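You operate a simulated robot arm through the tools that you are given. There is no shell and no other tool. Be economical: measure what you need, move in short steps, check, and stop when the job is done.

The job below is to be done with a simulated two-armed robot. You get a single attempt, and the scene is never put back.

TASK
Switch the travel clock's alarm off and shut it in the vanity case.
Fine: Hold the clock still while the switch moves; stand it in the case's pocket, shut the lid and fasten the catch.

It is judged by the outcome, as a careful person would: the job done as asked, and still so three seconds after it is handed in. It fails if anything else is knocked over, pushed out of place, dropped, spilled or broken. A push-on lid holds only when it is set on centred and level and pressed home; a screw cap is set on level and turned clockwise until tight.

THE ROBOT
Two 7-joint arms with two-finger grippers on one trunk, on a base that drives. Base frame: it is fixed to the floor where the robot stands at the start and does not move with it; the origin is under the middle of the robot, x ahead of it, y to its left, z up; the surface under the hand at the start is at about z = 800. Units: mm, rad, N and s.
The left shoulder is at the start at [78, 151, 963], the right one opposite. With the tool pointing down near the work surface each hand reaches from about 280 to 800 mm from the robot's upright axis, wherever it stands, measured 20 degrees to its own side. Places, roughly: clock pocket of the vanity case [600, -400, 800]; travel clock switch [500, -100, 900]; vanity case (29x19x7 cm) [600, -400, 800]; vanity case catch [500, -400, 800]; vanity case lid [600, -400, 900]. Payload 2.54 kg a hand.
The TCP of each hand is the grasp point between the finger pads, 30 mm short of the fingertips. In the tool frame z runs along the fingers and y along their closing line. Largest opening 116 mm; the body of the gripper starts 95 mm behind the TCP.
Orientation is told as [roll, pitch, yaw] about the base's x, y, z axes, in that order, counted from this pose: with the fingers straight down and closing along the base's y, the tool's x points along the base's -x, its y along +y and its z along -z.

THE INTERFACE
- The arms move only by the tool step_arm. It takes "left_increments", "right_increments" or both (then of equal length, played together; a hand with none holds still); each is a list of rows, each a list of 3 entries, a list of its own where there are three numbers: the shift along the base's x, y, z in cm, then the turn, a rotation vector about the base's x, y, z in rad, then the finger opening in cm, from 0 to 11.6. In form: [[[tx, ty, tz], [ax, ay, az], claw], ...]. A call has 1 to 20 rows; each row shifts and turns the commanded pose from where the row before left it. Each row takes 0.2 s and may step no farther than 50 mm and 0.15 rad from the row before; otherwise, or with a gripper value out of range, the whole call is refused. A pose out of reach is approached as far as the arm can. The call stops where the force on the tool passes 90 N (or 10 N more than at its start, if that is more) or the arm is blocked; 0.2 s more then pass. Each finger travels about 72 mm/s and halts on what it meets, pressing with about 30 N; the grip force reading is that of the motor and also rises with nothing between the fingers. The clock runs only during rows and for 0.2 s after the last one: add rows that do not move to give the fingers time. It gives the time, the measured TCP pose, the force on the tool (base axes), the opening and the grip force at its end, in the units of the frame above (readings bear some noise), with the torque about the TCP (base axes, N m) and any sound that the robot's microphone picked up.
- Cameras (640 x 400 px; columns grow to the right, rows downward): "scene" is now at [150.2, -38.5, 1131.9]; the picture's right is [-0.43, -0.90, 0.00], its down [-0.03, 0.01, -1.00] and it looks along [0.90, -0.43, -0.03] (base axes); focal length 214 px, centre (320, 200). "left" rides on the left gripper at [69, 15, -122] in its tool frame; the picture's right is [-0.21, 0.98, 0.00], its down [-0.83, -0.18, -0.53] and it looks along [-0.52, -0.11, 0.85] (tool axes); focal length 251 px, centre (320, 200). "right" rides on the right gripper at [69, -15, -122] in its tool frame; the picture's right is [0.22, 0.98, 0.00], its down [-0.83, 0.18, -0.53] and it looks along [-0.52, 0.11, 0.85] (tool axes); focal length 251 px, centre (320, 200). There is no depth. A picture from a camera that has moved, and an enlarged one, comes with that camera's place and axes in the base frame and with its lens.
- snapshot(camera): a new picture of that camera. The clock stands still meanwhile.
- slide_trunk(by): slides the trunk up (or, below 0, down) by that many mm; the arms and the scene camera ride with it, the base frame stays. It gives what a move gives, with no picture.
- roll_base(legs): drives the robot by 1 to 6 legs, each [ahead, left, turn to the left] in mm, mm and rad, along the robot's own axes; the way and the turn of a leg run together, so that a leg with both is an arc; at most 1500 mm and 3.142 rad a leg. The arms and the cameras ride along, it lands a little off, and it stops where it bumps. It gives what a move gives.
- head_to(pan, tilt): turns the head with the scene camera to pan (to the left, within 1.396 rad either way) and tilt (down, from -0.506 to 1.204), counted from straight ahead of the robot. It gives what a move gives.
- inspect(camera, box): a new picture of the part [left, top, right, bottom] of that camera's present view, enlarged. The clock stands still meanwhile.
- close_job(): hands the job in; it is judged then, once.

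Go step by step. Nothing tells you exact positions but the pictures and the camera data: compare them with the known pose of the tool, close in by small moves and look again before you grip or let go. The budget is 120 turns and 100 pictures, counting those below and the enlarged ones. Unless the task says otherwise, let go and move clear before handing in.

The tools are called as a command line: name --argument value ..., lists and objects as JSON in quotes. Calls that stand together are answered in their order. step_arm: Moves the arms, as the interface text tells. Its arguments: {"type":"object","properties":{"left_increments":{"type":"array","items":{"type":"array"}},"right_increments":{"type":"array","items":{"type":"array"}}},"required":[]} The other tools are called the same way: slide_trunk (by) slides the trunk up or down; roll_base (legs) drives the base; head_to (pan, tilt) turns the head that bears the scene camera; snapshot (camera) takes a picture; inspect (camera, box) takes an enlarged picture of a part of a camera's view; close_job () hands the job in.

At the start:

```text
clock: 0.0
left_ee_pos: [328.7, -51.7, 1183.8]
left_tool_rot: [0.002, 0.001, 0.0]
left_wrist_force: [-0.3, 0.0, 0.2]
left_torque: [-0.02, 0.0, -0.03]
left_width: 115.7
left_gripper_force: 0.1
right_ee_pos: [367.3, -397.5, 999.5]
right_tool_rot: [0.0, 0.001, -0.002]
right_wrist_force: [-0.4, -0.3, -0.4]
right_torque: [0.03, 0.0, 0.01]
right_width: 116.3
right_gripper_force: 0.1
trunk travel left (down, up): [-200.0, 89.0]
robot x, y, heading: [-2.0, 2.4, -0.005]
head pan, tilt: [-0.443, 0.033]
```

scene: 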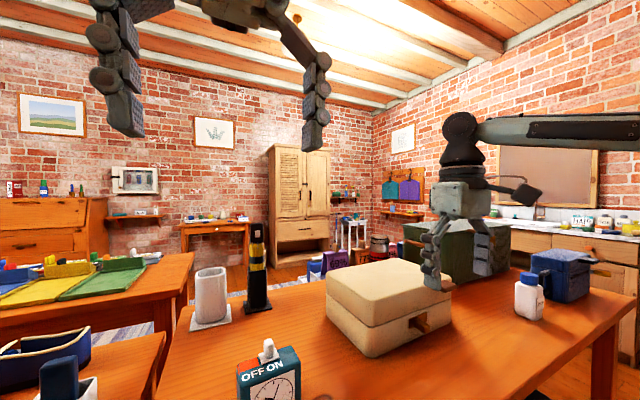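
right: 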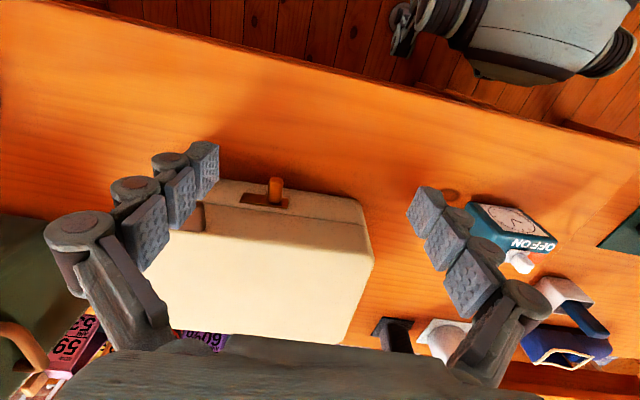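
left: 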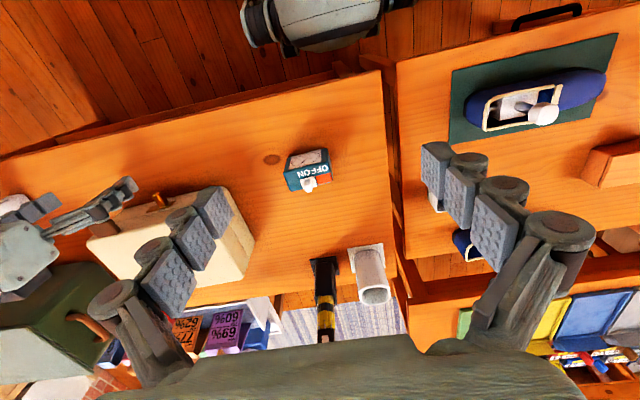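

I see the teal clock with an OFF/ON slider on top, near the robot, and the closed cream case to its right-front. I'll look down with the head for closer views.

head_to --pan -0.5 --tilt 0.7

snapshot --camera "scene"

inspect --camera "left" --box '[260, 130, 360, 210]'

inspect --camera "right" --box '[140, 130, 400, 360]'

```text
clock: 1.0
left_ee_pos: [329.1, -51.1, 1183.7]
left_tool_rot: [-0.001, -0.001, 0.0]
left_wrist_force: [-0.3, 0.3, 0.9]
left_torque: [-0.02, 0.0, 0.05]
left_width: 116.2
left_gripper_force: 0.0
right_ee_pos: [369.5, -397.4, 999.9]
right_tool_rot: [-0.001, 0.0, 0.0]
right_wrist_force: [-0.1, 0.2, 0.1]
right_torque: [0.05, 0.01, -0.03]
right_width: 116.3
right_gripper_force: 0.0
trunk travel left (down, up): [-200.0, 89.0]
robot x, y, heading: [-0.7, -0.8, 0.002]
head pan, tilt: [-0.499, 0.7]
```

```text
96 pictures are left
camera scene: at [142.8, -40.3, 1071.1], right [-0.48, -0.88, 0.0], down [-0.56, 0.31, -0.77], along [0.67, -0.37, -0.64], focal length 214 px, centre (320, 200)
```

scene: 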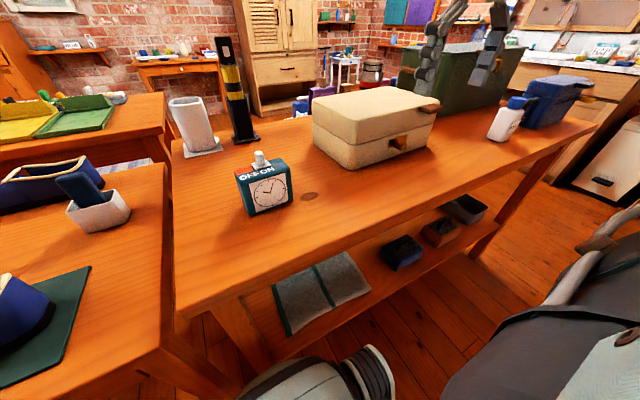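

```text
5.00 times, centred on (310, 170) of left
camera zoom: at [261.4, -35.2, 1304.7], right [0.21, 0.98, 0.0], down [0.83, -0.18, 0.53], along [0.52, -0.11, -0.85], focal length 1257 px, centre (370, 350)
```

zoom: 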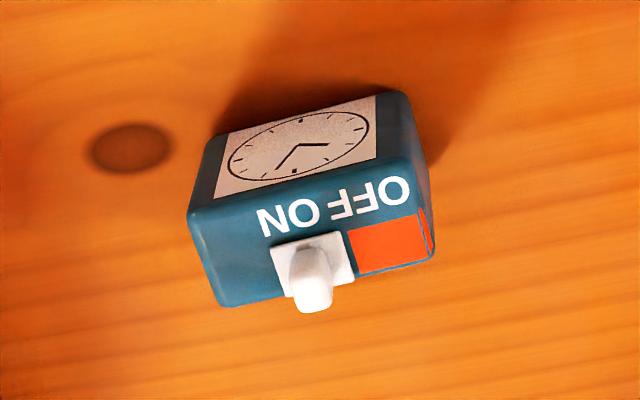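

```text
1.74 times, centred on (270, 245) of right
camera zoom: at [299.4, -411.5, 1123.0], right [-0.21, 0.98, 0.0], down [0.83, 0.18, 0.53], along [0.52, 0.11, -0.85], focal length 437 px, centre (407, 122)
```

zoom: 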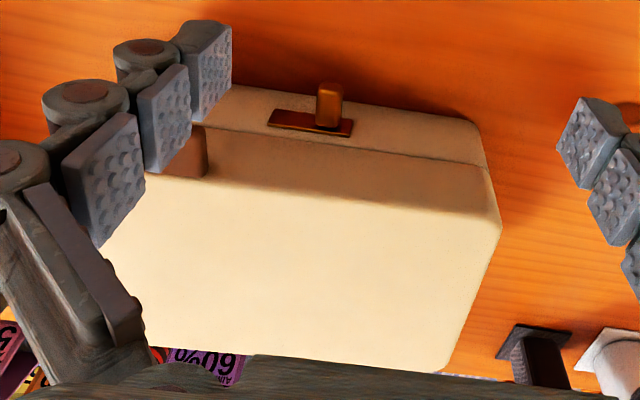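

inspect --camera "scene" --box '[300, 70, 460, 180]'

inspect --camera "scene" --box '[220, 140, 310, 225]'

```text
3.64 times, centred on (380, 125) of scene
camera zoom: at [142.8, -40.3, 1071.1], right [-0.48, -0.88, 0.0], down [-0.56, 0.31, -0.77], along [0.67, -0.37, -0.64], focal length 780 px, centre (102, 473)
```

zoom: 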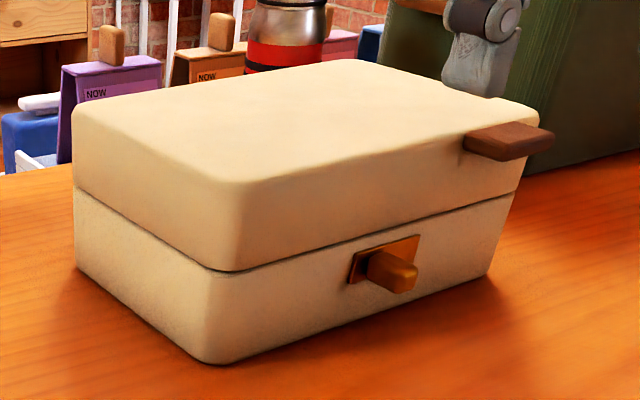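

```text
4.71 times, centred on (265, 182) of scene
camera zoom: at [142.8, -40.3, 1071.1], right [-0.48, -0.88, 0.0], down [-0.56, 0.31, -0.77], along [0.67, -0.37, -0.64], focal length 1009 px, centre (579, 282)
```

zoom: 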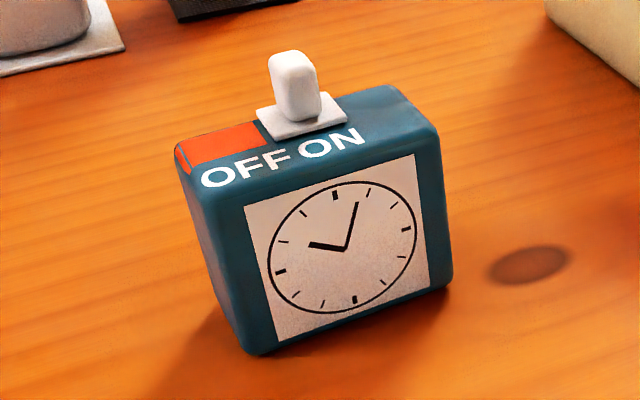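

inspect --camera "right" --box '[180, 150, 340, 250]'

inspect --camera "scene" --box '[375, 90, 455, 165]'

```text
4.00 times, centred on (260, 200) of right
camera zoom: at [299.4, -411.5, 1123.0], right [-0.21, 0.98, 0.0], down [0.83, 0.18, 0.53], along [0.52, 0.11, -0.85], focal length 1006 px, centre (560, 200)
```

zoom: 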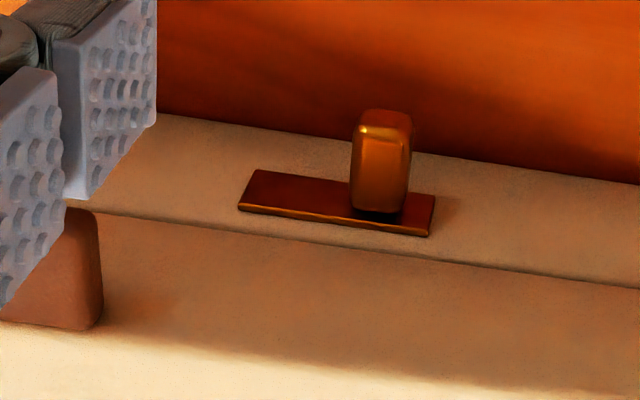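

```text
5.33 times, centred on (415, 128) of scene
camera zoom: at [142.8, -40.3, 1071.1], right [-0.48, -0.88, 0.0], down [-0.56, 0.31, -0.77], along [0.67, -0.37, -0.64], focal length 1144 px, centre (-187, 587)
```

zoom: 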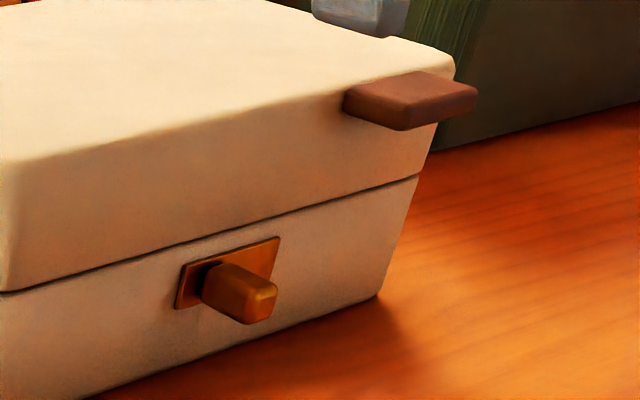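

The clock stands at about x 450–491, y −144…−58, top z 875, with its slider at ON (OFF is toward +y). The case front is at x≈490, with a sliding catch at y≈−440 and a lid tab near y≈−530, z≈905. I'll get the case open first: turning the right hand to point forward, fingers closed, to lift the tab.

step_arm --right_increments '[[[-1.5, -2, 0], [0, -0.15, 0], 8], [[-1.5, -2, 0], [0, -0.15, 0], 5], [[-1, -2, 0], [0, -0.15, 0], 2], [[-1, -2, 0], [0, -0.15, 0], 0], [[0, -2, 0], [0, -0.15, 0], 0], [[0, -2, 0], [0, -0.15, 0], 0], [[0, -1.5, 0], [0, -0.15, 0], 0], [[0, 0, 0], [0, -0.15, 0], 0], [[0, 0, 0], [0, 0, 0], 0]]'

snapshot --camera "scene"

snapshot --camera "right"

```text
clock: 3.0
left_ee_pos: [329.8, -51.0, 1184.1]
left_tool_rot: [0.001, 0.0, 0.0]
left_wrist_force: [0.3, -0.6, -0.8]
left_torque: [0.01, 0.01, -0.01]
left_width: 115.9
left_gripper_force: 0.0
right_ee_pos: [317.2, -531.8, 999.7]
right_tool_rot: [0.004, -1.204, -0.003]
right_wrist_force: [0.4, -0.7, 0.1]
right_torque: [0.01, 0.01, -0.03]
right_width: 0.0
right_gripper_force: 28.4
trunk travel left (down, up): [-200.0, 89.0]
robot x, y, heading: [-0.6, 1.6, -0.002]
head pan, tilt: [-0.499, 0.7]
```

```text
89 pictures are left
camera scene: at [142.8, -40.3, 1071.0], right [-0.48, -0.88, 0.0], down [-0.57, 0.31, -0.76], along [0.67, -0.37, -0.64], focal length 214 px, centre (320, 200)
```

scene: 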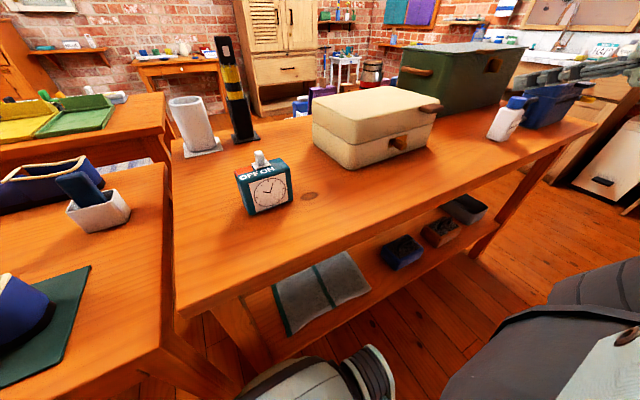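

```text
88 pictures are left
camera right: at [178.4, -547.2, 980.2], right [-0.08, 0.98, -0.2], down [-0.2, 0.18, 0.96], along [0.98, 0.11, 0.18], focal length 251 px, centre (320, 200)
```

right: 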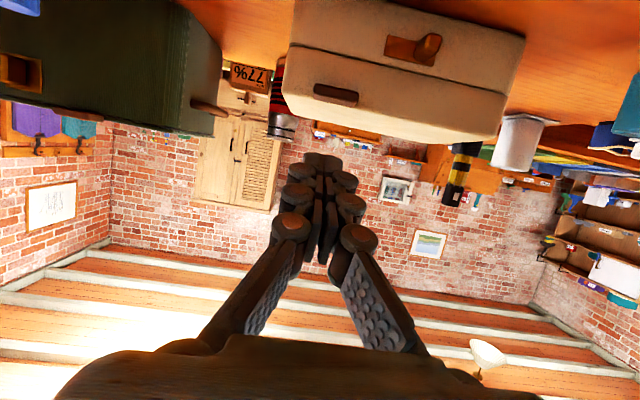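

inspect --camera "right" --box '[280, 0, 530, 150]'

```text
2.56 times, centred on (405, 75) of right
camera zoom: at [178.4, -547.2, 980.2], right [-0.08, 0.98, -0.2], down [-0.2, 0.18, 0.96], along [0.98, 0.11, 0.18], focal length 644 px, centre (102, 520)
```

zoom: 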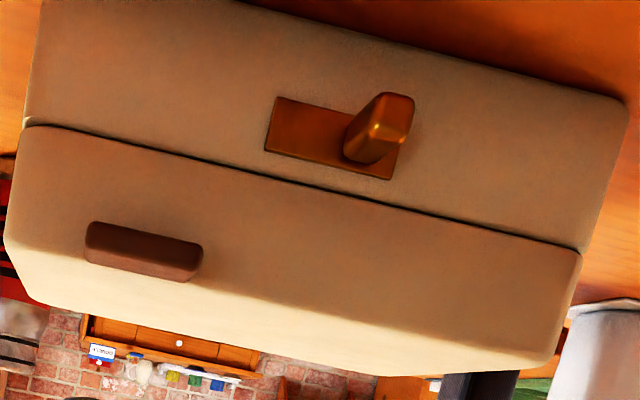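

step_arm --right_increments '[[[2.5, 0.3, -4], [0, 0, 0], 0], [[2.8, 0.3, -4], [0, 0, 0], 0], [[3, 0.4, -3.5], [0, 0, 0], 0], [[2.5, 0, 0], [0, 0, 0], 0], [[2.5, 0, 0], [0, 0, 0], 0], [[0, 0, 0], [0, 0, 0], 0]]'

inspect --camera "scene" --box '[375, 80, 475, 165]'

snapshot --camera "right"

```text
clock: 4.4
left_ee_pos: [329.8, -51.5, 1184.1]
left_tool_rot: [0.001, 0.001, 0.0]
left_wrist_force: [0.2, 0.5, 0.5]
left_torque: [0.01, 0.0, 0.0]
left_width: 116.3
left_gripper_force: 0.1
right_ee_pos: [452.1, -523.1, 886.5]
right_tool_rot: [0.002, -1.201, -0.002]
right_wrist_force: [0.4, -0.3, -0.6]
right_torque: [-0.04, -0.01, 0.0]
right_width: 0.0
right_gripper_force: 28.8
trunk travel left (down, up): [-200.0, 89.0]
robot x, y, heading: [0.9, -0.8, 0.002]
head pan, tilt: [-0.499, 0.7]
```

```text
4.71 times, centred on (425, 122) of scene
camera zoom: at [142.7, -40.3, 1071.0], right [-0.48, -0.88, 0.0], down [-0.57, 0.31, -0.76], along [0.67, -0.37, -0.64], focal length 1009 px, centre (-174, 565)
```

zoom: 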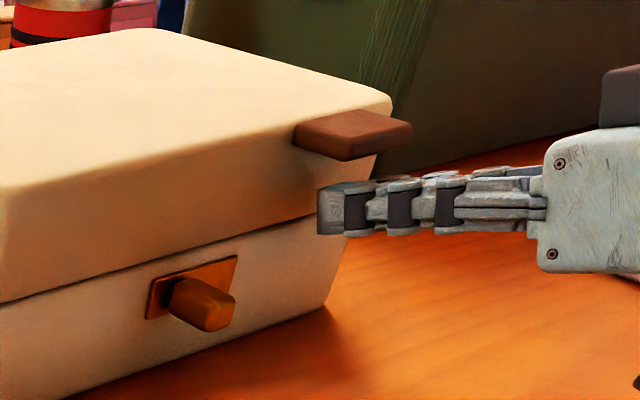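

```text
85 pictures are left
camera right: at [313.5, -538.1, 866.8], right [-0.08, 0.98, -0.2], down [-0.2, 0.18, 0.96], along [0.98, 0.11, 0.18], focal length 251 px, centre (320, 200)
```

right: 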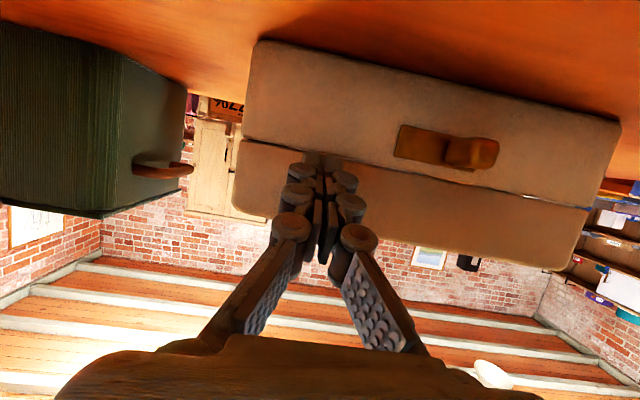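

The fingers are under the lid's tab. I'll lift in small steps and watch the force to learn whether the catch is fastened.

step_arm --right_increments '[[[0, 0, 0.6], [0, 0, 0], 0], [[0, 0, 0.6], [0, 0, 0], 0], [[0, 0, 0.4], [0, 0, 0], 0], [[0, 0, 0.4], [0, 0, 0], 0]]'

inspect --camera "scene" --box '[300, 70, 460, 180]'

```text
clock: 5.4
left_ee_pos: [329.2, -51.5, 1182.7]
left_tool_rot: [-0.001, 0.0, -0.002]
left_wrist_force: [-0.2, 0.2, 0.1]
left_torque: [-0.02, -0.02, -0.01]
left_width: 116.0
left_gripper_force: 0.1
right_ee_pos: [452.5, -522.5, 903.5]
right_tool_rot: [0.003, -1.198, -0.002]
right_wrist_force: [0.1, -1.0, -0.2]
right_torque: [-0.01, 0.0, -0.05]
right_width: 5.9
right_gripper_force: 28.5
trunk travel left (down, up): [-200.0, 89.0]
robot x, y, heading: [0.4, 1.6, 0.0]
head pan, tilt: [-0.499, 0.7]
```

```text
3.64 times, centred on (380, 125) of scene
camera zoom: at [142.9, -40.3, 1071.0], right [-0.48, -0.88, 0.0], down [-0.57, 0.31, -0.76], along [0.67, -0.37, -0.64], focal length 780 px, centre (102, 473)
```

zoom: 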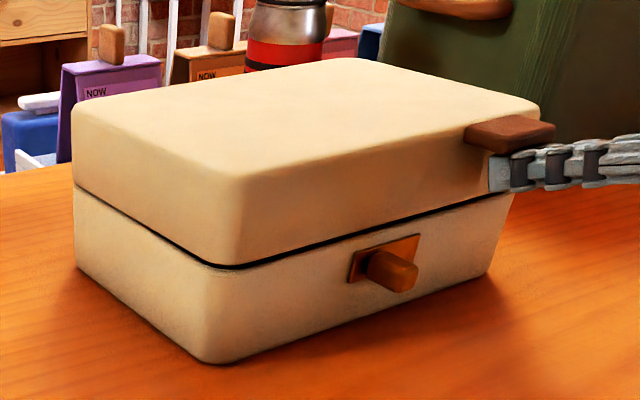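

The lid is opening freely, so the catch is now unfastened (its knob is at the +y end). I'll swing the lid up, turning the hand with it.

step_arm --right_increments '[[[0.39, 0, 1.68], [0, 0.075, 0], 0], [[0.4, 0, 1.68], [0, 0.075, 0], 0], [[0.64, 0, 1.6], [0, 0.075, 0], 0], [[0.64, 0, 1.6], [0, 0.075, 0], 0], [[0.87, 0, 1.5], [0, 0.075, 0], 0], [[0.87, 0, 1.49], [0, 0.075, 0], 0], [[1.08, 0, 1.34], [0, 0.075, 0], 0], [[1.08, 0, 1.33], [0, 0.075, 0], 0]]'

snapshot --camera "scene"

```text
clock: 7.2
left_ee_pos: [332.1, -51.2, 1182.6]
left_tool_rot: [0.0, 0.002, 0.002]
left_wrist_force: [0.6, -1.1, -1.1]
left_torque: [0.04, 0.14, -0.01]
left_width: 115.6
left_gripper_force: 0.2
right_ee_pos: [512.3, -522.3, 1025.7]
right_tool_rot: [0.003, -0.6, -0.003]
right_wrist_force: [1.3, -0.3, -0.8]
right_torque: [0.02, 0.08, 0.0]
right_width: 0.0
right_gripper_force: 29.2
trunk travel left (down, up): [-200.0, 89.0]
robot x, y, heading: [-0.1, 0.2, 0.004]
head pan, tilt: [-0.499, 0.7]
```

```text
83 pictures are left
camera scene: at [144.0, -40.1, 1070.8], right [-0.48, -0.88, 0.0], down [-0.57, 0.31, -0.76], along [0.67, -0.37, -0.65], focal length 214 px, centre (320, 200)
```

scene: 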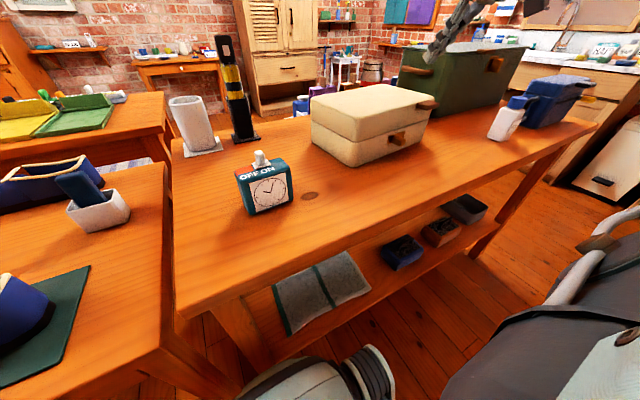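

inspect --camera "scene" --box '[300, 70, 460, 180]'

snapshot --camera "right"

```text
3.64 times, centred on (380, 125) of scene
camera zoom: at [144.0, -40.1, 1070.8], right [-0.48, -0.88, 0.0], down [-0.57, 0.31, -0.76], along [0.67, -0.37, -0.65], focal length 780 px, centre (102, 473)
```

zoom: 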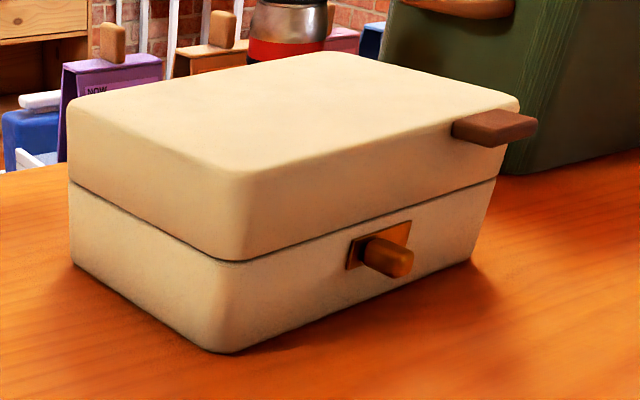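

```text
81 pictures are left
camera right: at [386.7, -537.6, 1088.6], right [-0.18, 0.98, -0.12], down [0.38, 0.18, 0.91], along [0.91, 0.11, -0.41], focal length 251 px, centre (320, 200)
```

right: 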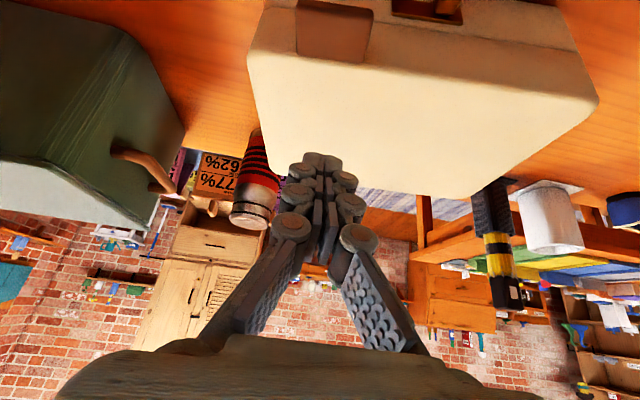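

The lid slipped back shut and the case was nudged a little. I'll back off to the front and look at it carefully again.

step_arm --right_increments '[[[-3.5, 0, 0], [0, -0.1, 0], 0], [[-3.5, 0, 0], [0, -0.1, 0], 0], [[-3.5, 0, 0], [0, -0.1, 0], 0], [[-3, 0, -1], [0, -0.1, 0], 0], [[-3, 0, -2], [0, -0.1, 0], 0], [[-2, 0, -2], [0, -0.1, 0], 0], [[0, 0, 0], [0, 0, 0], 0]]'

inspect --camera "right" --box '[270, 0, 540, 160]'

```text
clock: 8.8
left_ee_pos: [328.9, -51.0, 1183.1]
left_tool_rot: [0.001, 0.0, 0.0]
left_wrist_force: [0.6, -0.4, -0.1]
left_torque: [0.01, -0.03, 0.04]
left_width: 115.8
left_gripper_force: 0.2
right_ee_pos: [325.5, -521.1, 975.6]
right_tool_rot: [0.001, -1.201, -0.001]
right_wrist_force: [-0.6, -0.6, 0.3]
right_torque: [0.04, 0.01, -0.01]
right_width: 0.0
right_gripper_force: 28.1
trunk travel left (down, up): [-200.0, 89.0]
robot x, y, heading: [4.9, -0.2, -0.001]
head pan, tilt: [-0.499, 0.7]
```

```text
2.37 times, centred on (405, 80) of right
camera zoom: at [186.6, -535.3, 956.4], right [-0.08, 0.98, -0.2], down [-0.2, 0.18, 0.96], along [0.98, 0.11, 0.18], focal length 596 px, centre (118, 484)
```

zoom: 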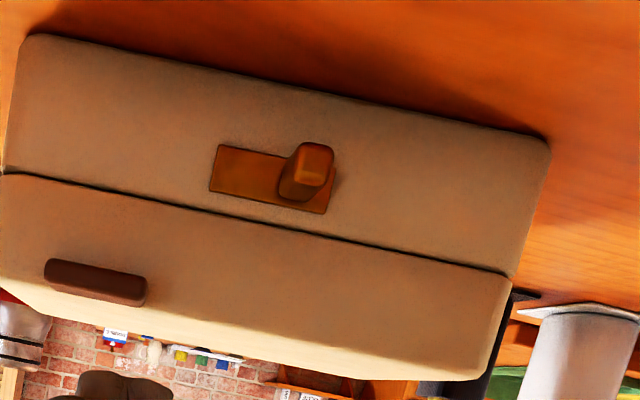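

The case turned slightly (its −y end moved back), which suggests the catch is actually fastened. I'll bring the closed fingers to the +y side of the knob and slide it toward −y.

step_arm --right_increments '[[[1.8, 2.9, -3.1], [0, 0, 0], 0], [[1.8, 2.9, -3.1], [0, 0, 0], 0], [[1.9, 2.9, -3.1], [0, 0, 0], 0], [[1.9, 2.9, -3.1], [0, 0, 0], 0], [[2.2, 0, 0], [0, 0, 0], 0], [[2.2, 0, 0], [0, 0, 0], 0], [[2.0, 0, 0], [0, 0, 0], 0], [[0, 0, 0], [0, 0, 0], 0]]'

inspect --camera "scene" --box '[300, 70, 460, 180]'

snapshot --camera "right"

```text
clock: 10.6
left_ee_pos: [329.5, -51.4, 1183.7]
left_tool_rot: [0.0, -0.001, -0.001]
left_wrist_force: [-0.1, -0.1, 0.2]
left_torque: [-0.02, -0.02, 0.0]
left_width: 115.9
left_gripper_force: 0.0
right_ee_pos: [478.7, -436.4, 852.6]
right_tool_rot: [0.003, -1.2, -0.003]
right_wrist_force: [-5.7, 0.7, -0.1]
right_torque: [0.01, -0.04, -0.04]
right_width: 0.2
right_gripper_force: 28.8
right hand out of reach, approached as far as the arm can: row 3, 4
trunk travel left (down, up): [-200.0, 89.0]
robot x, y, heading: [1.8, 1.7, -0.0]
head pan, tilt: [-0.499, 0.7]
```

```text
3.64 times, centred on (380, 125) of scene
camera zoom: at [142.4, -40.2, 1071.1], right [-0.48, -0.88, 0.0], down [-0.57, 0.31, -0.77], along [0.67, -0.37, -0.64], focal length 780 px, centre (102, 473)
```

zoom: 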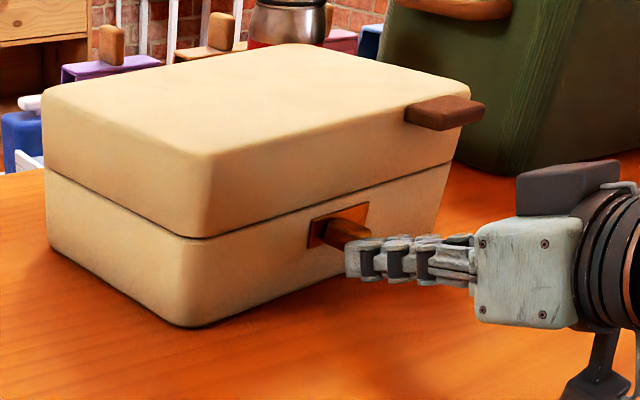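

```text
78 pictures are left
camera right: at [340.6, -452.0, 831.9], right [-0.08, 0.98, -0.2], down [-0.2, 0.18, 0.96], along [0.98, 0.11, 0.18], focal length 251 px, centre (320, 200)
```

right: 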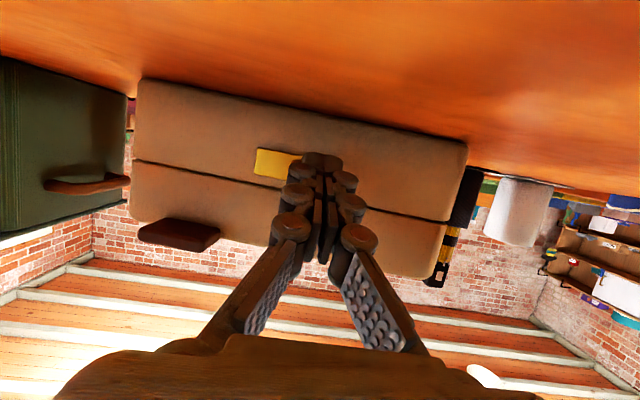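

Near-body reach limited the hand and the closed fingers pushed the case back further. I'll retreat straight back, then return to a downward-pointing hand for the catch.

step_arm --right_increments '[[[-2, 0, 0], [0, 0, 0], 0], [[-2, 0, 2], [0, 0.1, 0], 0], [[-2, 0, 4], [0, 0.1, 0], 0], [[-1, 0, 4], [0, 0.15, 0], 0], [[-1, 0, 4], [0, 0.15, 0], 0], [[0, 0, 2], [0, 0.15, 0], 0], [[0, 0, 0], [0, 0.15, 0], 2], [[0, 0, 0], [0, 0.15, 0], 4], [[0, 0, 0], [0, 0.15, 0], 6], [[0, 0, 0], [0, 0.1, 0], 6]]'

snapshot --camera "right"

snapshot --camera "scene"

```text
clock: 12.8
left_ee_pos: [330.1, -52.1, 1182.6]
left_tool_rot: [-0.001, 0.002, -0.001]
left_wrist_force: [0.0, -0.1, 1.3]
left_torque: [0.01, -0.04, 0.01]
left_width: 116.0
left_gripper_force: 0.0
right_ee_pos: [398.5, -436.7, 1013.0]
right_tool_rot: [0.0, 0.002, -0.002]
right_wrist_force: [0.2, 0.2, -0.6]
right_torque: [0.01, -0.02, 0.01]
right_width: 60.0
right_gripper_force: 0.0
trunk travel left (down, up): [-200.0, 89.0]
robot x, y, heading: [2.9, 3.2, 0.001]
head pan, tilt: [-0.499, 0.7]
```

```text
77 pictures are left
camera right: at [329.6, -450.2, 1135.5], right [-0.21, 0.98, 0.0], down [0.83, 0.18, 0.53], along [0.52, 0.11, -0.85], focal length 251 px, centre (320, 200)
```

right: 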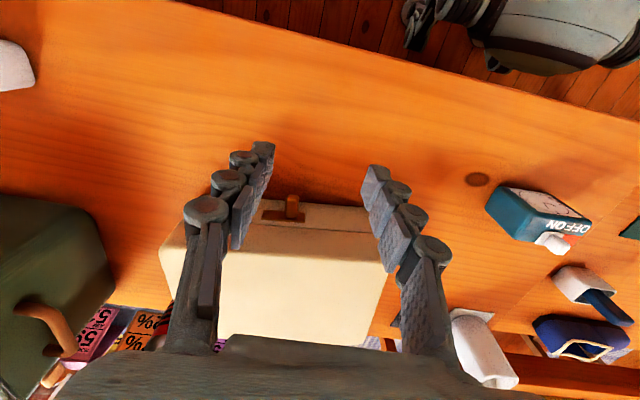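

```text
76 pictures are left
camera scene: at [142.9, -40.1, 1071.0], right [-0.48, -0.88, 0.0], down [-0.57, 0.31, -0.76], along [0.67, -0.37, -0.64], focal length 214 px, centre (320, 200)
```

scene: 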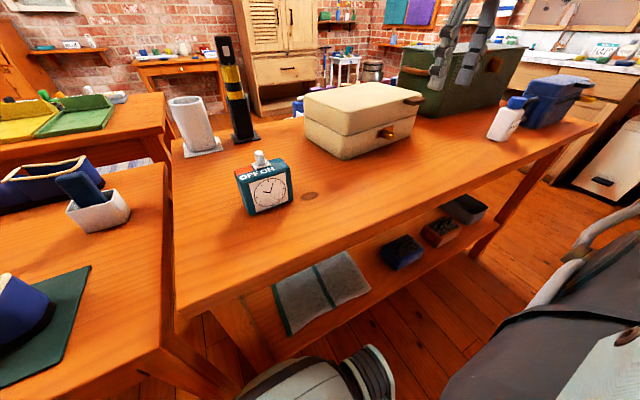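

inspect --camera "right" --box '[150, 150, 410, 350]'

inspect --camera "scene" --box '[290, 60, 450, 170]'

```text
2.00 times, centred on (280, 250) of right
camera zoom: at [329.6, -450.2, 1135.5], right [-0.21, 0.98, 0.0], down [0.83, 0.18, 0.53], along [0.52, 0.11, -0.85], focal length 503 px, centre (400, 100)
```

zoom: 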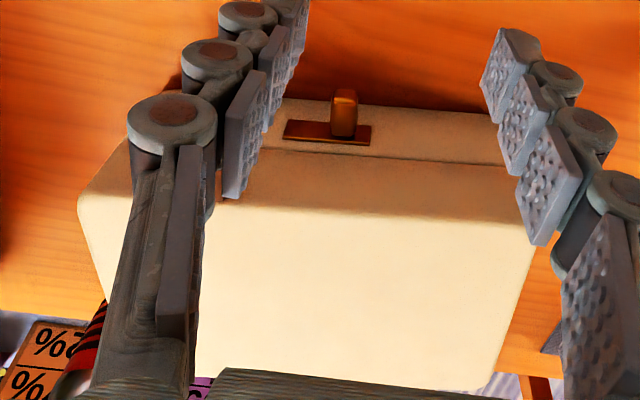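

```text
3.64 times, centred on (370, 115) of scene
camera zoom: at [142.9, -40.1, 1071.0], right [-0.48, -0.88, 0.0], down [-0.57, 0.31, -0.76], along [0.67, -0.37, -0.64], focal length 780 px, centre (138, 509)
```

zoom: 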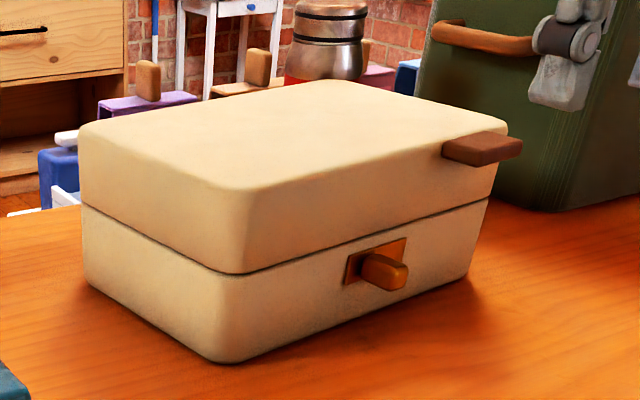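

The catch knob is now at about (518–542, −447, 842), case yaw ≈ +0.1. I'll hover above the knob with the vertical hand, straddling it.

step_arm --right_increments '[[[4.2, -0.4, 0], [0, 0, 0.05], 5], [[4.2, -0.4, 0], [0, 0, 0.05], 5], [[4.2, -0.3, -1], [0, 0, 0], 5], [[0, 0, -4], [0, 0, 0], 5], [[0, 0, -4], [0, 0, 0], 5], [[0, 0, -1], [0, 0, 0], 5], [[0, 0, 0], [0, 0, 0], 5]]'

inspect --camera "scene" --box '[320, 60, 460, 160]'

snapshot --camera "right"

```text
clock: 14.4
left_ee_pos: [329.9, -51.1, 1183.4]
left_tool_rot: [0.0, -0.002, 0.0]
left_wrist_force: [0.2, -0.6, -0.1]
left_torque: [-0.01, -0.02, -0.02]
left_width: 116.0
left_gripper_force: 0.2
right_ee_pos: [524.3, -450.8, 910.4]
right_tool_rot: [0.001, -0.001, 0.1]
right_wrist_force: [0.4, -0.5, 0.9]
right_torque: [0.0, -0.01, 0.01]
right_width: 50.0
right_gripper_force: 0.0
trunk travel left (down, up): [-200.0, 89.0]
robot x, y, heading: [0.1, 3.4, 0.006]
head pan, tilt: [-0.499, 0.7]
```

```text
4.00 times, centred on (390, 110) of scene
camera zoom: at [142.8, -40.3, 1071.0], right [-0.48, -0.88, 0.0], down [-0.57, 0.31, -0.76], along [0.67, -0.37, -0.64], focal length 858 px, centre (40, 560)
```

zoom: 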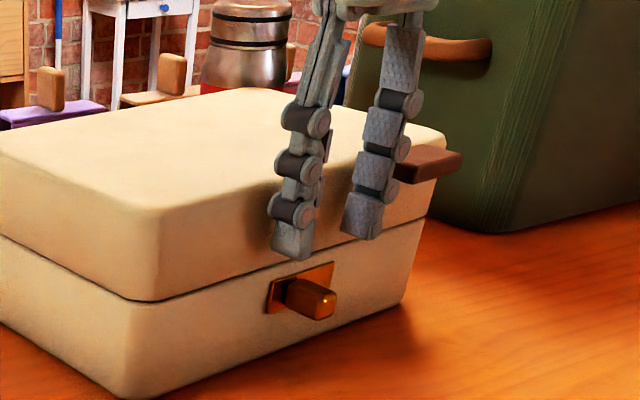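

```text
72 pictures are left
camera right: at [457.2, -470.9, 1033.9], right [-0.31, 0.95, 0.0], down [0.8, 0.26, 0.53], along [0.51, 0.17, -0.85], focal length 251 px, centre (320, 200)
```

right: 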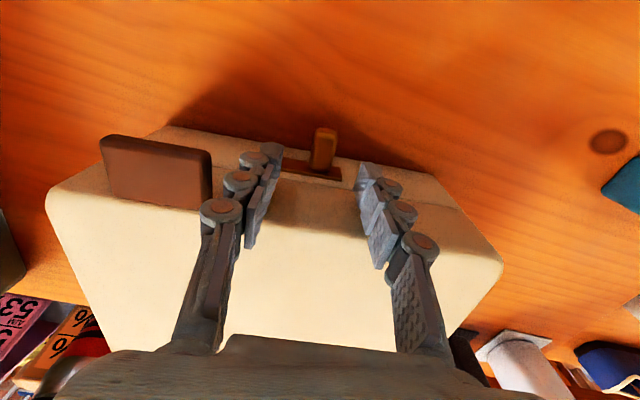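

step_arm --right_increments '[[[0, 0.3, -2], [0, 0, 0], 5], [[0, 0, -2], [0, 0, 0], 5], [[0, 0, -1.5], [0, 0, 0], 5], [[0, 0, 0], [0, 0, 0], 5]]'

inspect --camera "scene" --box '[320, 60, 460, 160]'

```text
clock: 15.4
left_ee_pos: [329.3, -51.0, 1184.2]
left_tool_rot: [-0.001, -0.001, 0.001]
left_wrist_force: [-0.5, -0.3, 0.7]
left_torque: [0.01, 0.02, -0.01]
left_width: 116.0
left_gripper_force: 0.1
right_ee_pos: [525.4, -446.2, 858.3]
right_tool_rot: [0.0, -0.002, 0.099]
right_wrist_force: [0.1, 0.9, 0.1]
right_torque: [-0.01, 0.0, -0.01]
right_width: 50.0
right_gripper_force: 0.0
trunk travel left (down, up): [-200.0, 89.0]
robot x, y, heading: [-0.5, 2.4, -0.004]
head pan, tilt: [-0.499, 0.7]
```

```text
4.00 times, centred on (390, 110) of scene
camera zoom: at [142.8, -40.2, 1071.1], right [-0.48, -0.88, 0.0], down [-0.57, 0.31, -0.76], along [0.67, -0.37, -0.64], focal length 858 px, centre (40, 560)
```

zoom: 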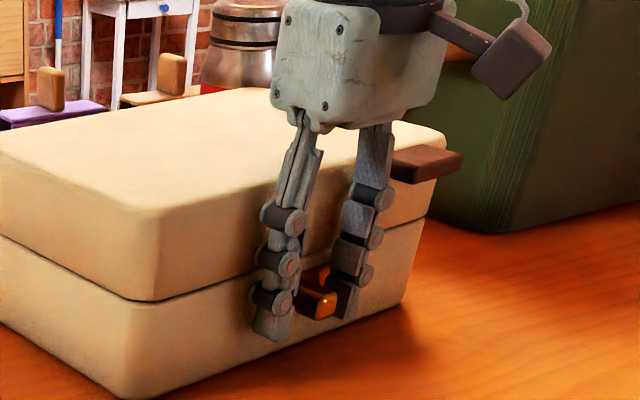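

The fingers straddle the knob. I'll close on it and slide it toward −y.

step_arm --right_increments '[[[0, 0, 0], [0, 0, 0], 3], [[0, 0, 0], [0, 0, 0], 1], [[0, 0, 0], [0, 0, 0], 0], [[0, 0, 0], [0, 0, 0], 0], [[0.05, -0.5, 0], [0, 0, 0], 0], [[0.05, -0.5, 0], [0, 0, 0], 0], [[0.05, -0.5, 0], [0, 0, 0], 0], [[0.05, -0.5, 0], [0, 0, 0], 0], [[0.05, -0.5, 0], [0, 0, 0], 0], [[0.05, -0.5, 0], [0, 0, 0], 0]]'

inspect --camera "scene" --box '[290, 60, 450, 170]'

```text
clock: 17.6
left_ee_pos: [328.4, -50.4, 1182.9]
left_tool_rot: [-0.003, 0.0, 0.001]
left_wrist_force: [0.3, 0.9, 0.3]
left_torque: [0.0, 0.0, 0.0]
left_width: 116.1
left_gripper_force: 0.1
right_ee_pos: [527.9, -473.4, 858.6]
right_tool_rot: [0.0, -0.001, 0.099]
right_wrist_force: [-0.1, 9.8, 3.4]
right_torque: [0.23, -0.1, 0.66]
right_width: 17.1
right_gripper_force: 30.1
trunk travel left (down, up): [-200.0, 89.0]
robot x, y, heading: [0.1, 0.8, 0.004]
head pan, tilt: [-0.499, 0.7]
```

```text
3.64 times, centred on (370, 115) of scene
camera zoom: at [142.6, -39.3, 1071.1], right [-0.48, -0.88, 0.0], down [-0.57, 0.31, -0.77], along [0.67, -0.37, -0.64], focal length 780 px, centre (138, 509)
```

zoom: 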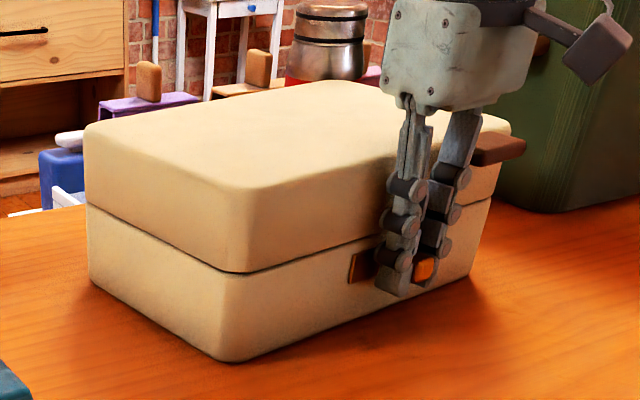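

The knob slid about 27 mm to its −y stop. While holding it I'll draw the case back toward its original spot.

step_arm --right_increments '[[[-0.5, 0.2, 0], [0, 0, 0], 0], [[-0.8, 0, 0], [0, 0, 0], 0], [[-0.8, 0, 0], [0, 0, -0.02], 0], [[-0.8, 0, 0], [0, 0, -0.02], 0], [[-0.8, 0, 0], [0, 0, -0.03], 0], [[-0.8, 0, 0], [0, 0, -0.03], 0]]'

inspect --camera "scene" --box '[290, 60, 450, 170]'

```text
clock: 19.0
left_ee_pos: [329.3, -49.7, 1182.4]
left_tool_rot: [-0.001, 0.0, 0.001]
left_wrist_force: [-0.7, 0.4, -0.5]
left_torque: [-0.01, -0.01, 0.0]
left_width: 116.1
left_gripper_force: 0.0
right_ee_pos: [482.7, -470.6, 857.4]
right_tool_rot: [0.0, -0.004, -0.001]
right_wrist_force: [10.8, 4.5, 15.8]
right_torque: [0.16, -0.46, 0.25]
right_width: 16.9
right_gripper_force: 29.8
trunk travel left (down, up): [-200.0, 89.0]
robot x, y, heading: [-0.1, -3.7, -0.001]
head pan, tilt: [-0.499, 0.7]
```

```text
3.64 times, centred on (370, 115) of scene
camera zoom: at [142.5, -39.0, 1071.3], right [-0.48, -0.88, 0.0], down [-0.57, 0.31, -0.77], along [0.67, -0.37, -0.64], focal length 780 px, centre (138, 509)
```

zoom: 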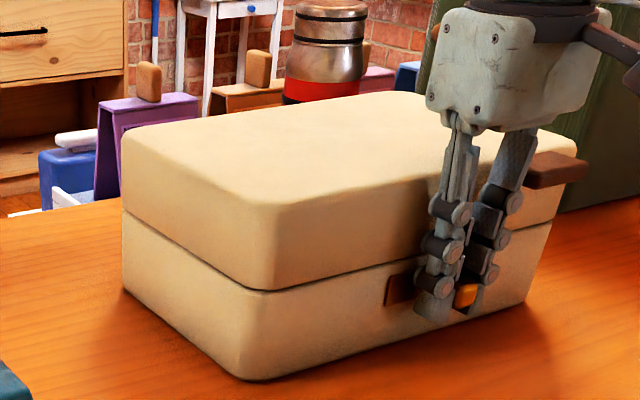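

The case came back with its yaw straightened. I'll release the knob, rise, and look.

step_arm --right_increments '[[[0, 0, 0], [0, 0, 0], 3], [[0, 0, 0], [0, 0, 0], 4], [[-0.5, 0, 0], [0, 0, 0], 4], [[-1.5, 0, 3], [0, 0, 0], 4], [[-3, 0, 4], [0, 0, 0], 4], [[-3, 0, 4], [0, 0, 0], 4], [[-2, 0, 3], [0, 0, 0], 4]]'

snapshot --camera "right"

inspect --camera "scene" --box '[290, 60, 450, 170]'

```text
clock: 20.6
left_ee_pos: [328.7, -51.7, 1183.8]
left_tool_rot: [0.0, -0.001, 0.001]
left_wrist_force: [-0.1, 1.0, -0.5]
left_torque: [0.02, -0.01, 0.04]
left_width: 116.0
left_gripper_force: 0.0
right_ee_pos: [378.6, -471.4, 997.7]
right_tool_rot: [0.001, 0.001, -0.002]
right_wrist_force: [-0.3, 0.4, -0.3]
right_torque: [0.01, -0.01, -0.02]
right_width: 40.1
right_gripper_force: 0.0
trunk travel left (down, up): [-200.0, 89.0]
robot x, y, heading: [0.3, 1.4, -0.003]
head pan, tilt: [-0.499, 0.7]
```

```text
68 pictures are left
camera right: at [310.1, -485.3, 1119.6], right [-0.21, 0.98, 0.0], down [0.83, 0.18, 0.53], along [0.52, 0.11, -0.85], focal length 251 px, centre (320, 200)
```

right: 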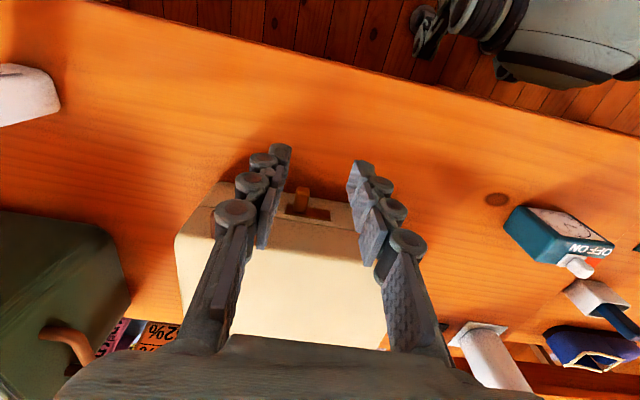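

```text
3.64 times, centred on (370, 115) of scene
camera zoom: at [142.6, -40.2, 1071.1], right [-0.48, -0.88, 0.0], down [-0.57, 0.31, -0.77], along [0.67, -0.37, -0.64], focal length 780 px, centre (138, 509)
```

zoom: 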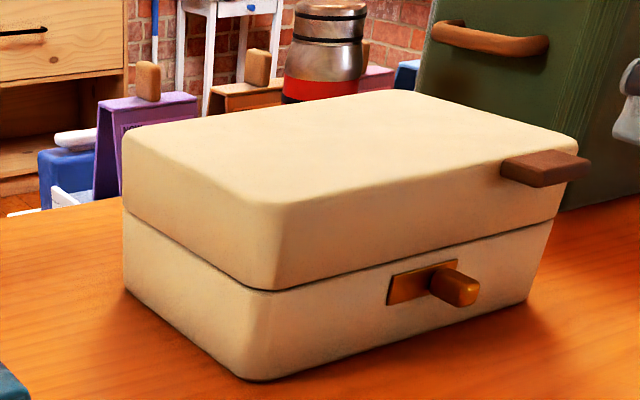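

The case front is now at x≈500 and tab at x 470–500, y≈−534, underside z≈910. I'll go back under the tab with the hand pointing forward.

step_arm --right_increments '[[[-1.5, -1, 0], [0, -0.15, 0], 2], [[-1.5, -1, 0], [0, -0.15, 0], 0], [[-1.5, -1, 0], [0, -0.15, 0], 0], [[-0.9, -1, 0], [0, -0.15, 0], 0], [[0, -1, 0], [0, -0.15, 0], 0], [[0, -1.2, 0], [0, -0.15, 0], 0], [[0, 0, 0], [0, -0.15, 0], 0], [[0, 0, 0], [0, -0.15, 0], 0], [[2.5, 0, -4], [0, 0, 0], 0], [[2.8, 0, -4], [0, 0, 0], 0], [[3, 0, -3.2], [0, 0, 0], 0], [[2.5, 0, 0], [0, 0, 0], 0], [[2.6, 0, 0], [0, 0, 0], 0], [[0, 0, 0], [0, 0, 0], 0]]'

inspect --camera "scene" --box '[320, 60, 480, 170]'

```text
clock: 23.6
left_ee_pos: [328.7, -51.1, 1183.4]
left_tool_rot: [-0.002, 0.0, -0.001]
left_wrist_force: [-0.6, 0.4, 0.2]
left_torque: [0.01, 0.0, 0.02]
left_width: 116.2
left_gripper_force: 0.0
right_ee_pos: [462.4, -535.2, 884.9]
right_tool_rot: [0.004, -1.198, -0.005]
right_wrist_force: [-0.6, 0.8, 0.5]
right_torque: [-0.02, 0.01, -0.01]
right_width: 0.1
right_gripper_force: 28.8
trunk travel left (down, up): [-200.0, 89.0]
robot x, y, heading: [2.0, -3.6, -0.003]
head pan, tilt: [-0.499, 0.7]
```

```text
3.64 times, centred on (400, 115) of scene
camera zoom: at [142.7, -40.3, 1071.0], right [-0.48, -0.88, 0.0], down [-0.57, 0.31, -0.76], along [0.67, -0.37, -0.64], focal length 780 px, centre (29, 509)
```

zoom: 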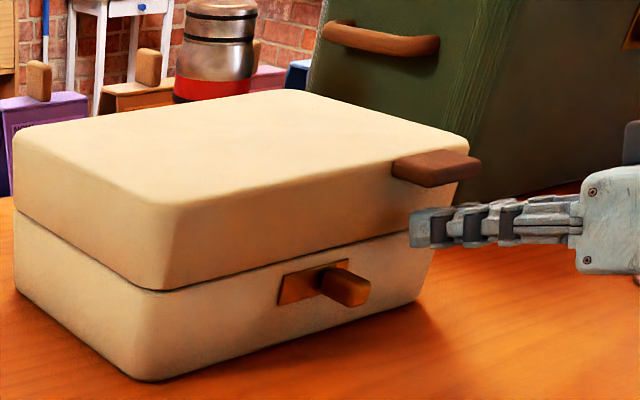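

step_arm --right_increments '[[[0, 0, 0.7], [0, 0, 0], 0], [[0, 0, 0.7], [0, 0, 0], 0], [[0, 0, 0.7], [0, 0, 0], 0], [[0.1, 0, 0.7], [0, 0, 0], 0], [[0.1, 0, 0.7], [0, 0.03, 0], 0]]'

inspect --camera "scene" --box '[320, 60, 480, 170]'

```text
clock: 24.8
left_ee_pos: [330.1, -51.5, 1181.8]
left_tool_rot: [0.001, 0.0, 0.0]
left_wrist_force: [-0.3, -0.6, 0.6]
left_torque: [0.03, -0.02, 0.01]
left_width: 116.0
left_gripper_force: 0.2
right_ee_pos: [462.4, -534.1, 919.0]
right_tool_rot: [0.004, -1.169, -0.005]
right_wrist_force: [0.2, 0.5, -0.9]
right_torque: [-0.02, 0.0, 0.04]
right_width: 5.9
right_gripper_force: 28.4
trunk travel left (down, up): [-200.0, 89.0]
robot x, y, heading: [-0.5, 0.6, 0.001]
head pan, tilt: [-0.499, 0.7]
```

```text
3.64 times, centred on (400, 115) of scene
camera zoom: at [142.8, -40.3, 1071.0], right [-0.48, -0.88, 0.0], down [-0.57, 0.31, -0.76], along [0.67, -0.37, -0.64], focal length 780 px, centre (29, 509)
```

zoom: 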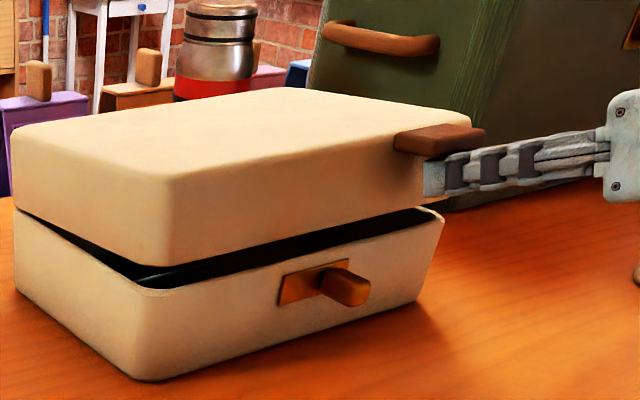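

The lid now opens; the catch is free. I continue around the hinge arc.

step_arm --right_increments '[[[0.45, 0, 1.68], [0, 0.075, 0], 0], [[0.55, 0, 1.66], [0, 0.075, 0], 0], [[0.7, 0, 1.6], [0, 0.075, 0], 0], [[0.8, 0, 1.55], [0, 0.075, 0], 0], [[0.95, 0, 1.48], [0, 0.075, 0], 0], [[1.0, 0, 1.42], [0, 0.075, 0], 0]]'

snapshot --camera "scene"

```text
clock: 26.2
left_ee_pos: [331.3, -51.7, 1181.9]
left_tool_rot: [-0.001, 0.001, 0.001]
left_wrist_force: [0.3, 0.0, 0.0]
left_torque: [0.04, 0.05, 0.0]
left_width: 116.0
left_gripper_force: 0.1
right_ee_pos: [509.4, -536.1, 1012.5]
right_tool_rot: [0.004, -0.715, -0.004]
right_wrist_force: [-0.7, 0.0, -1.2]
right_torque: [0.03, -0.05, 0.0]
right_width: 0.0
right_gripper_force: 28.9
trunk travel left (down, up): [-200.0, 89.0]
robot x, y, heading: [2.1, 3.3, -0.002]
head pan, tilt: [-0.499, 0.7]
```

```text
64 pictures are left
camera scene: at [143.6, -40.7, 1070.8], right [-0.48, -0.88, 0.0], down [-0.57, 0.31, -0.76], along [0.67, -0.37, -0.65], focal length 214 px, centre (320, 200)
```

scene: 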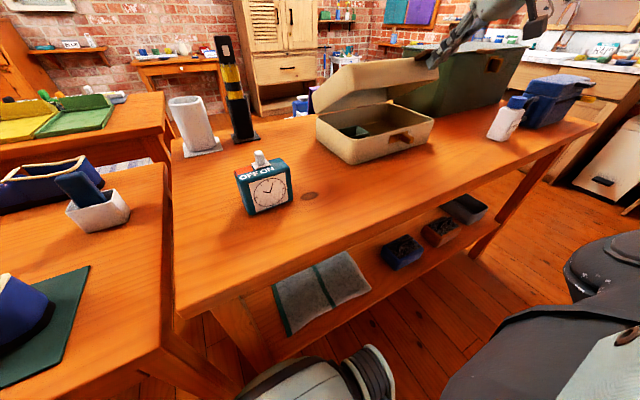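

Excellent — the lid is opening and the inside is visible. Continuing the arc.

step_arm --right_increments '[[[1.15, 0, 1.3], [0, 0.075, 0], 0], [[1.2, 0, 1.25], [0, 0.075, 0], 0], [[1.35, 0, 1.1], [0, 0.075, 0], 0], [[1.4, 0, 1.05], [0, 0.075, 0], 0], [[1.5, 0, 0.9], [0, 0.075, 0], 0], [[1.55, 0, 0.85], [0, 0.075, 0], 0]]'

snapshot --camera "scene"

```text
clock: 27.6
left_ee_pos: [329.1, -50.8, 1183.5]
left_tool_rot: [0.0, 0.0, -0.001]
left_wrist_force: [-0.8, 0.5, -0.1]
left_torque: [-0.04, -0.03, -0.03]
left_width: 116.1
left_gripper_force: 0.1
right_ee_pos: [591.9, -534.0, 1081.4]
right_tool_rot: [0.001, -0.269, -0.002]
right_wrist_force: [0.6, 0.1, 0.0]
right_torque: [0.01, -0.02, 0.03]
right_width: 0.0
right_gripper_force: 28.6
trunk travel left (down, up): [-200.0, 89.0]
robot x, y, heading: [0.1, 2.3, 0.001]
head pan, tilt: [-0.499, 0.7]
```

```text
63 pictures are left
camera scene: at [142.9, -39.8, 1071.0], right [-0.48, -0.88, 0.0], down [-0.57, 0.31, -0.77], along [0.67, -0.37, -0.64], focal length 214 px, centre (320, 200)
```

scene: 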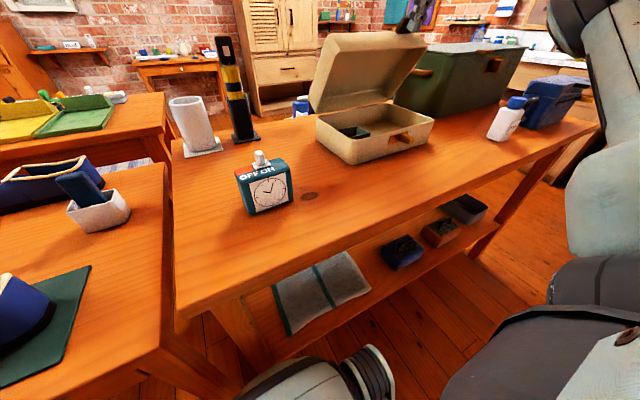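

step_arm --right_increments '[[[1.6, 0, 0.7], [0, 0.06, 0], 0], [[1.6, 0, 0.6], [0, 0.06, 0], 0], [[1.7, 0, 0.45], [0, 0.06, 0], 0], [[1.7, 0, 0.35], [0, 0.06, 0], 0], [[1.7, 0, 0.2], [0, 0, 0], 0], [[1.7, 0, 0.1], [0, 0, 0], 0]]'

snapshot --camera "scene"

```text
clock: 29.0
left_ee_pos: [329.6, -52.1, 1182.8]
left_tool_rot: [-0.001, 0.001, 0.0]
left_wrist_force: [-0.5, -0.6, 0.3]
left_torque: [0.0, 0.02, 0.03]
left_width: 115.8
left_gripper_force: 0.1
right_ee_pos: [617.4, -516.1, 1083.6]
right_tool_rot: [0.0, -0.121, -0.001]
right_wrist_force: [0.2, -0.2, -0.7]
right_torque: [0.0, 0.03, 0.0]
right_width: 0.0
right_gripper_force: 28.0
right hand out of reach, approached as far as the arm can: row 2, 3, 4, 5, 6
trunk travel left (down, up): [-200.0, 89.0]
robot x, y, heading: [2.2, 0.6, 0.005]
head pan, tilt: [-0.499, 0.7]
```

```text
62 pictures are left
camera scene: at [142.8, -40.3, 1071.1], right [-0.48, -0.88, 0.0], down [-0.57, 0.31, -0.76], along [0.67, -0.37, -0.64], focal length 214 px, centre (320, 200)
```

scene: 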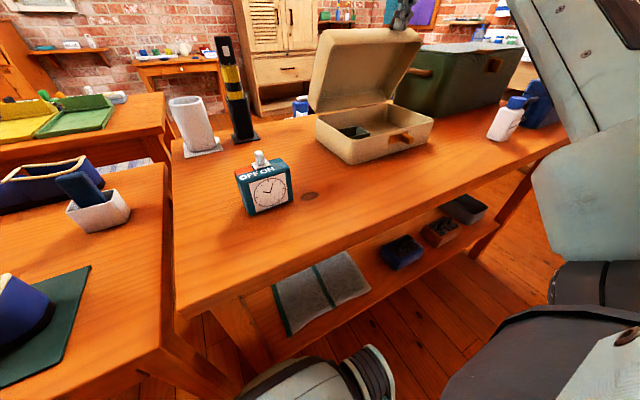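

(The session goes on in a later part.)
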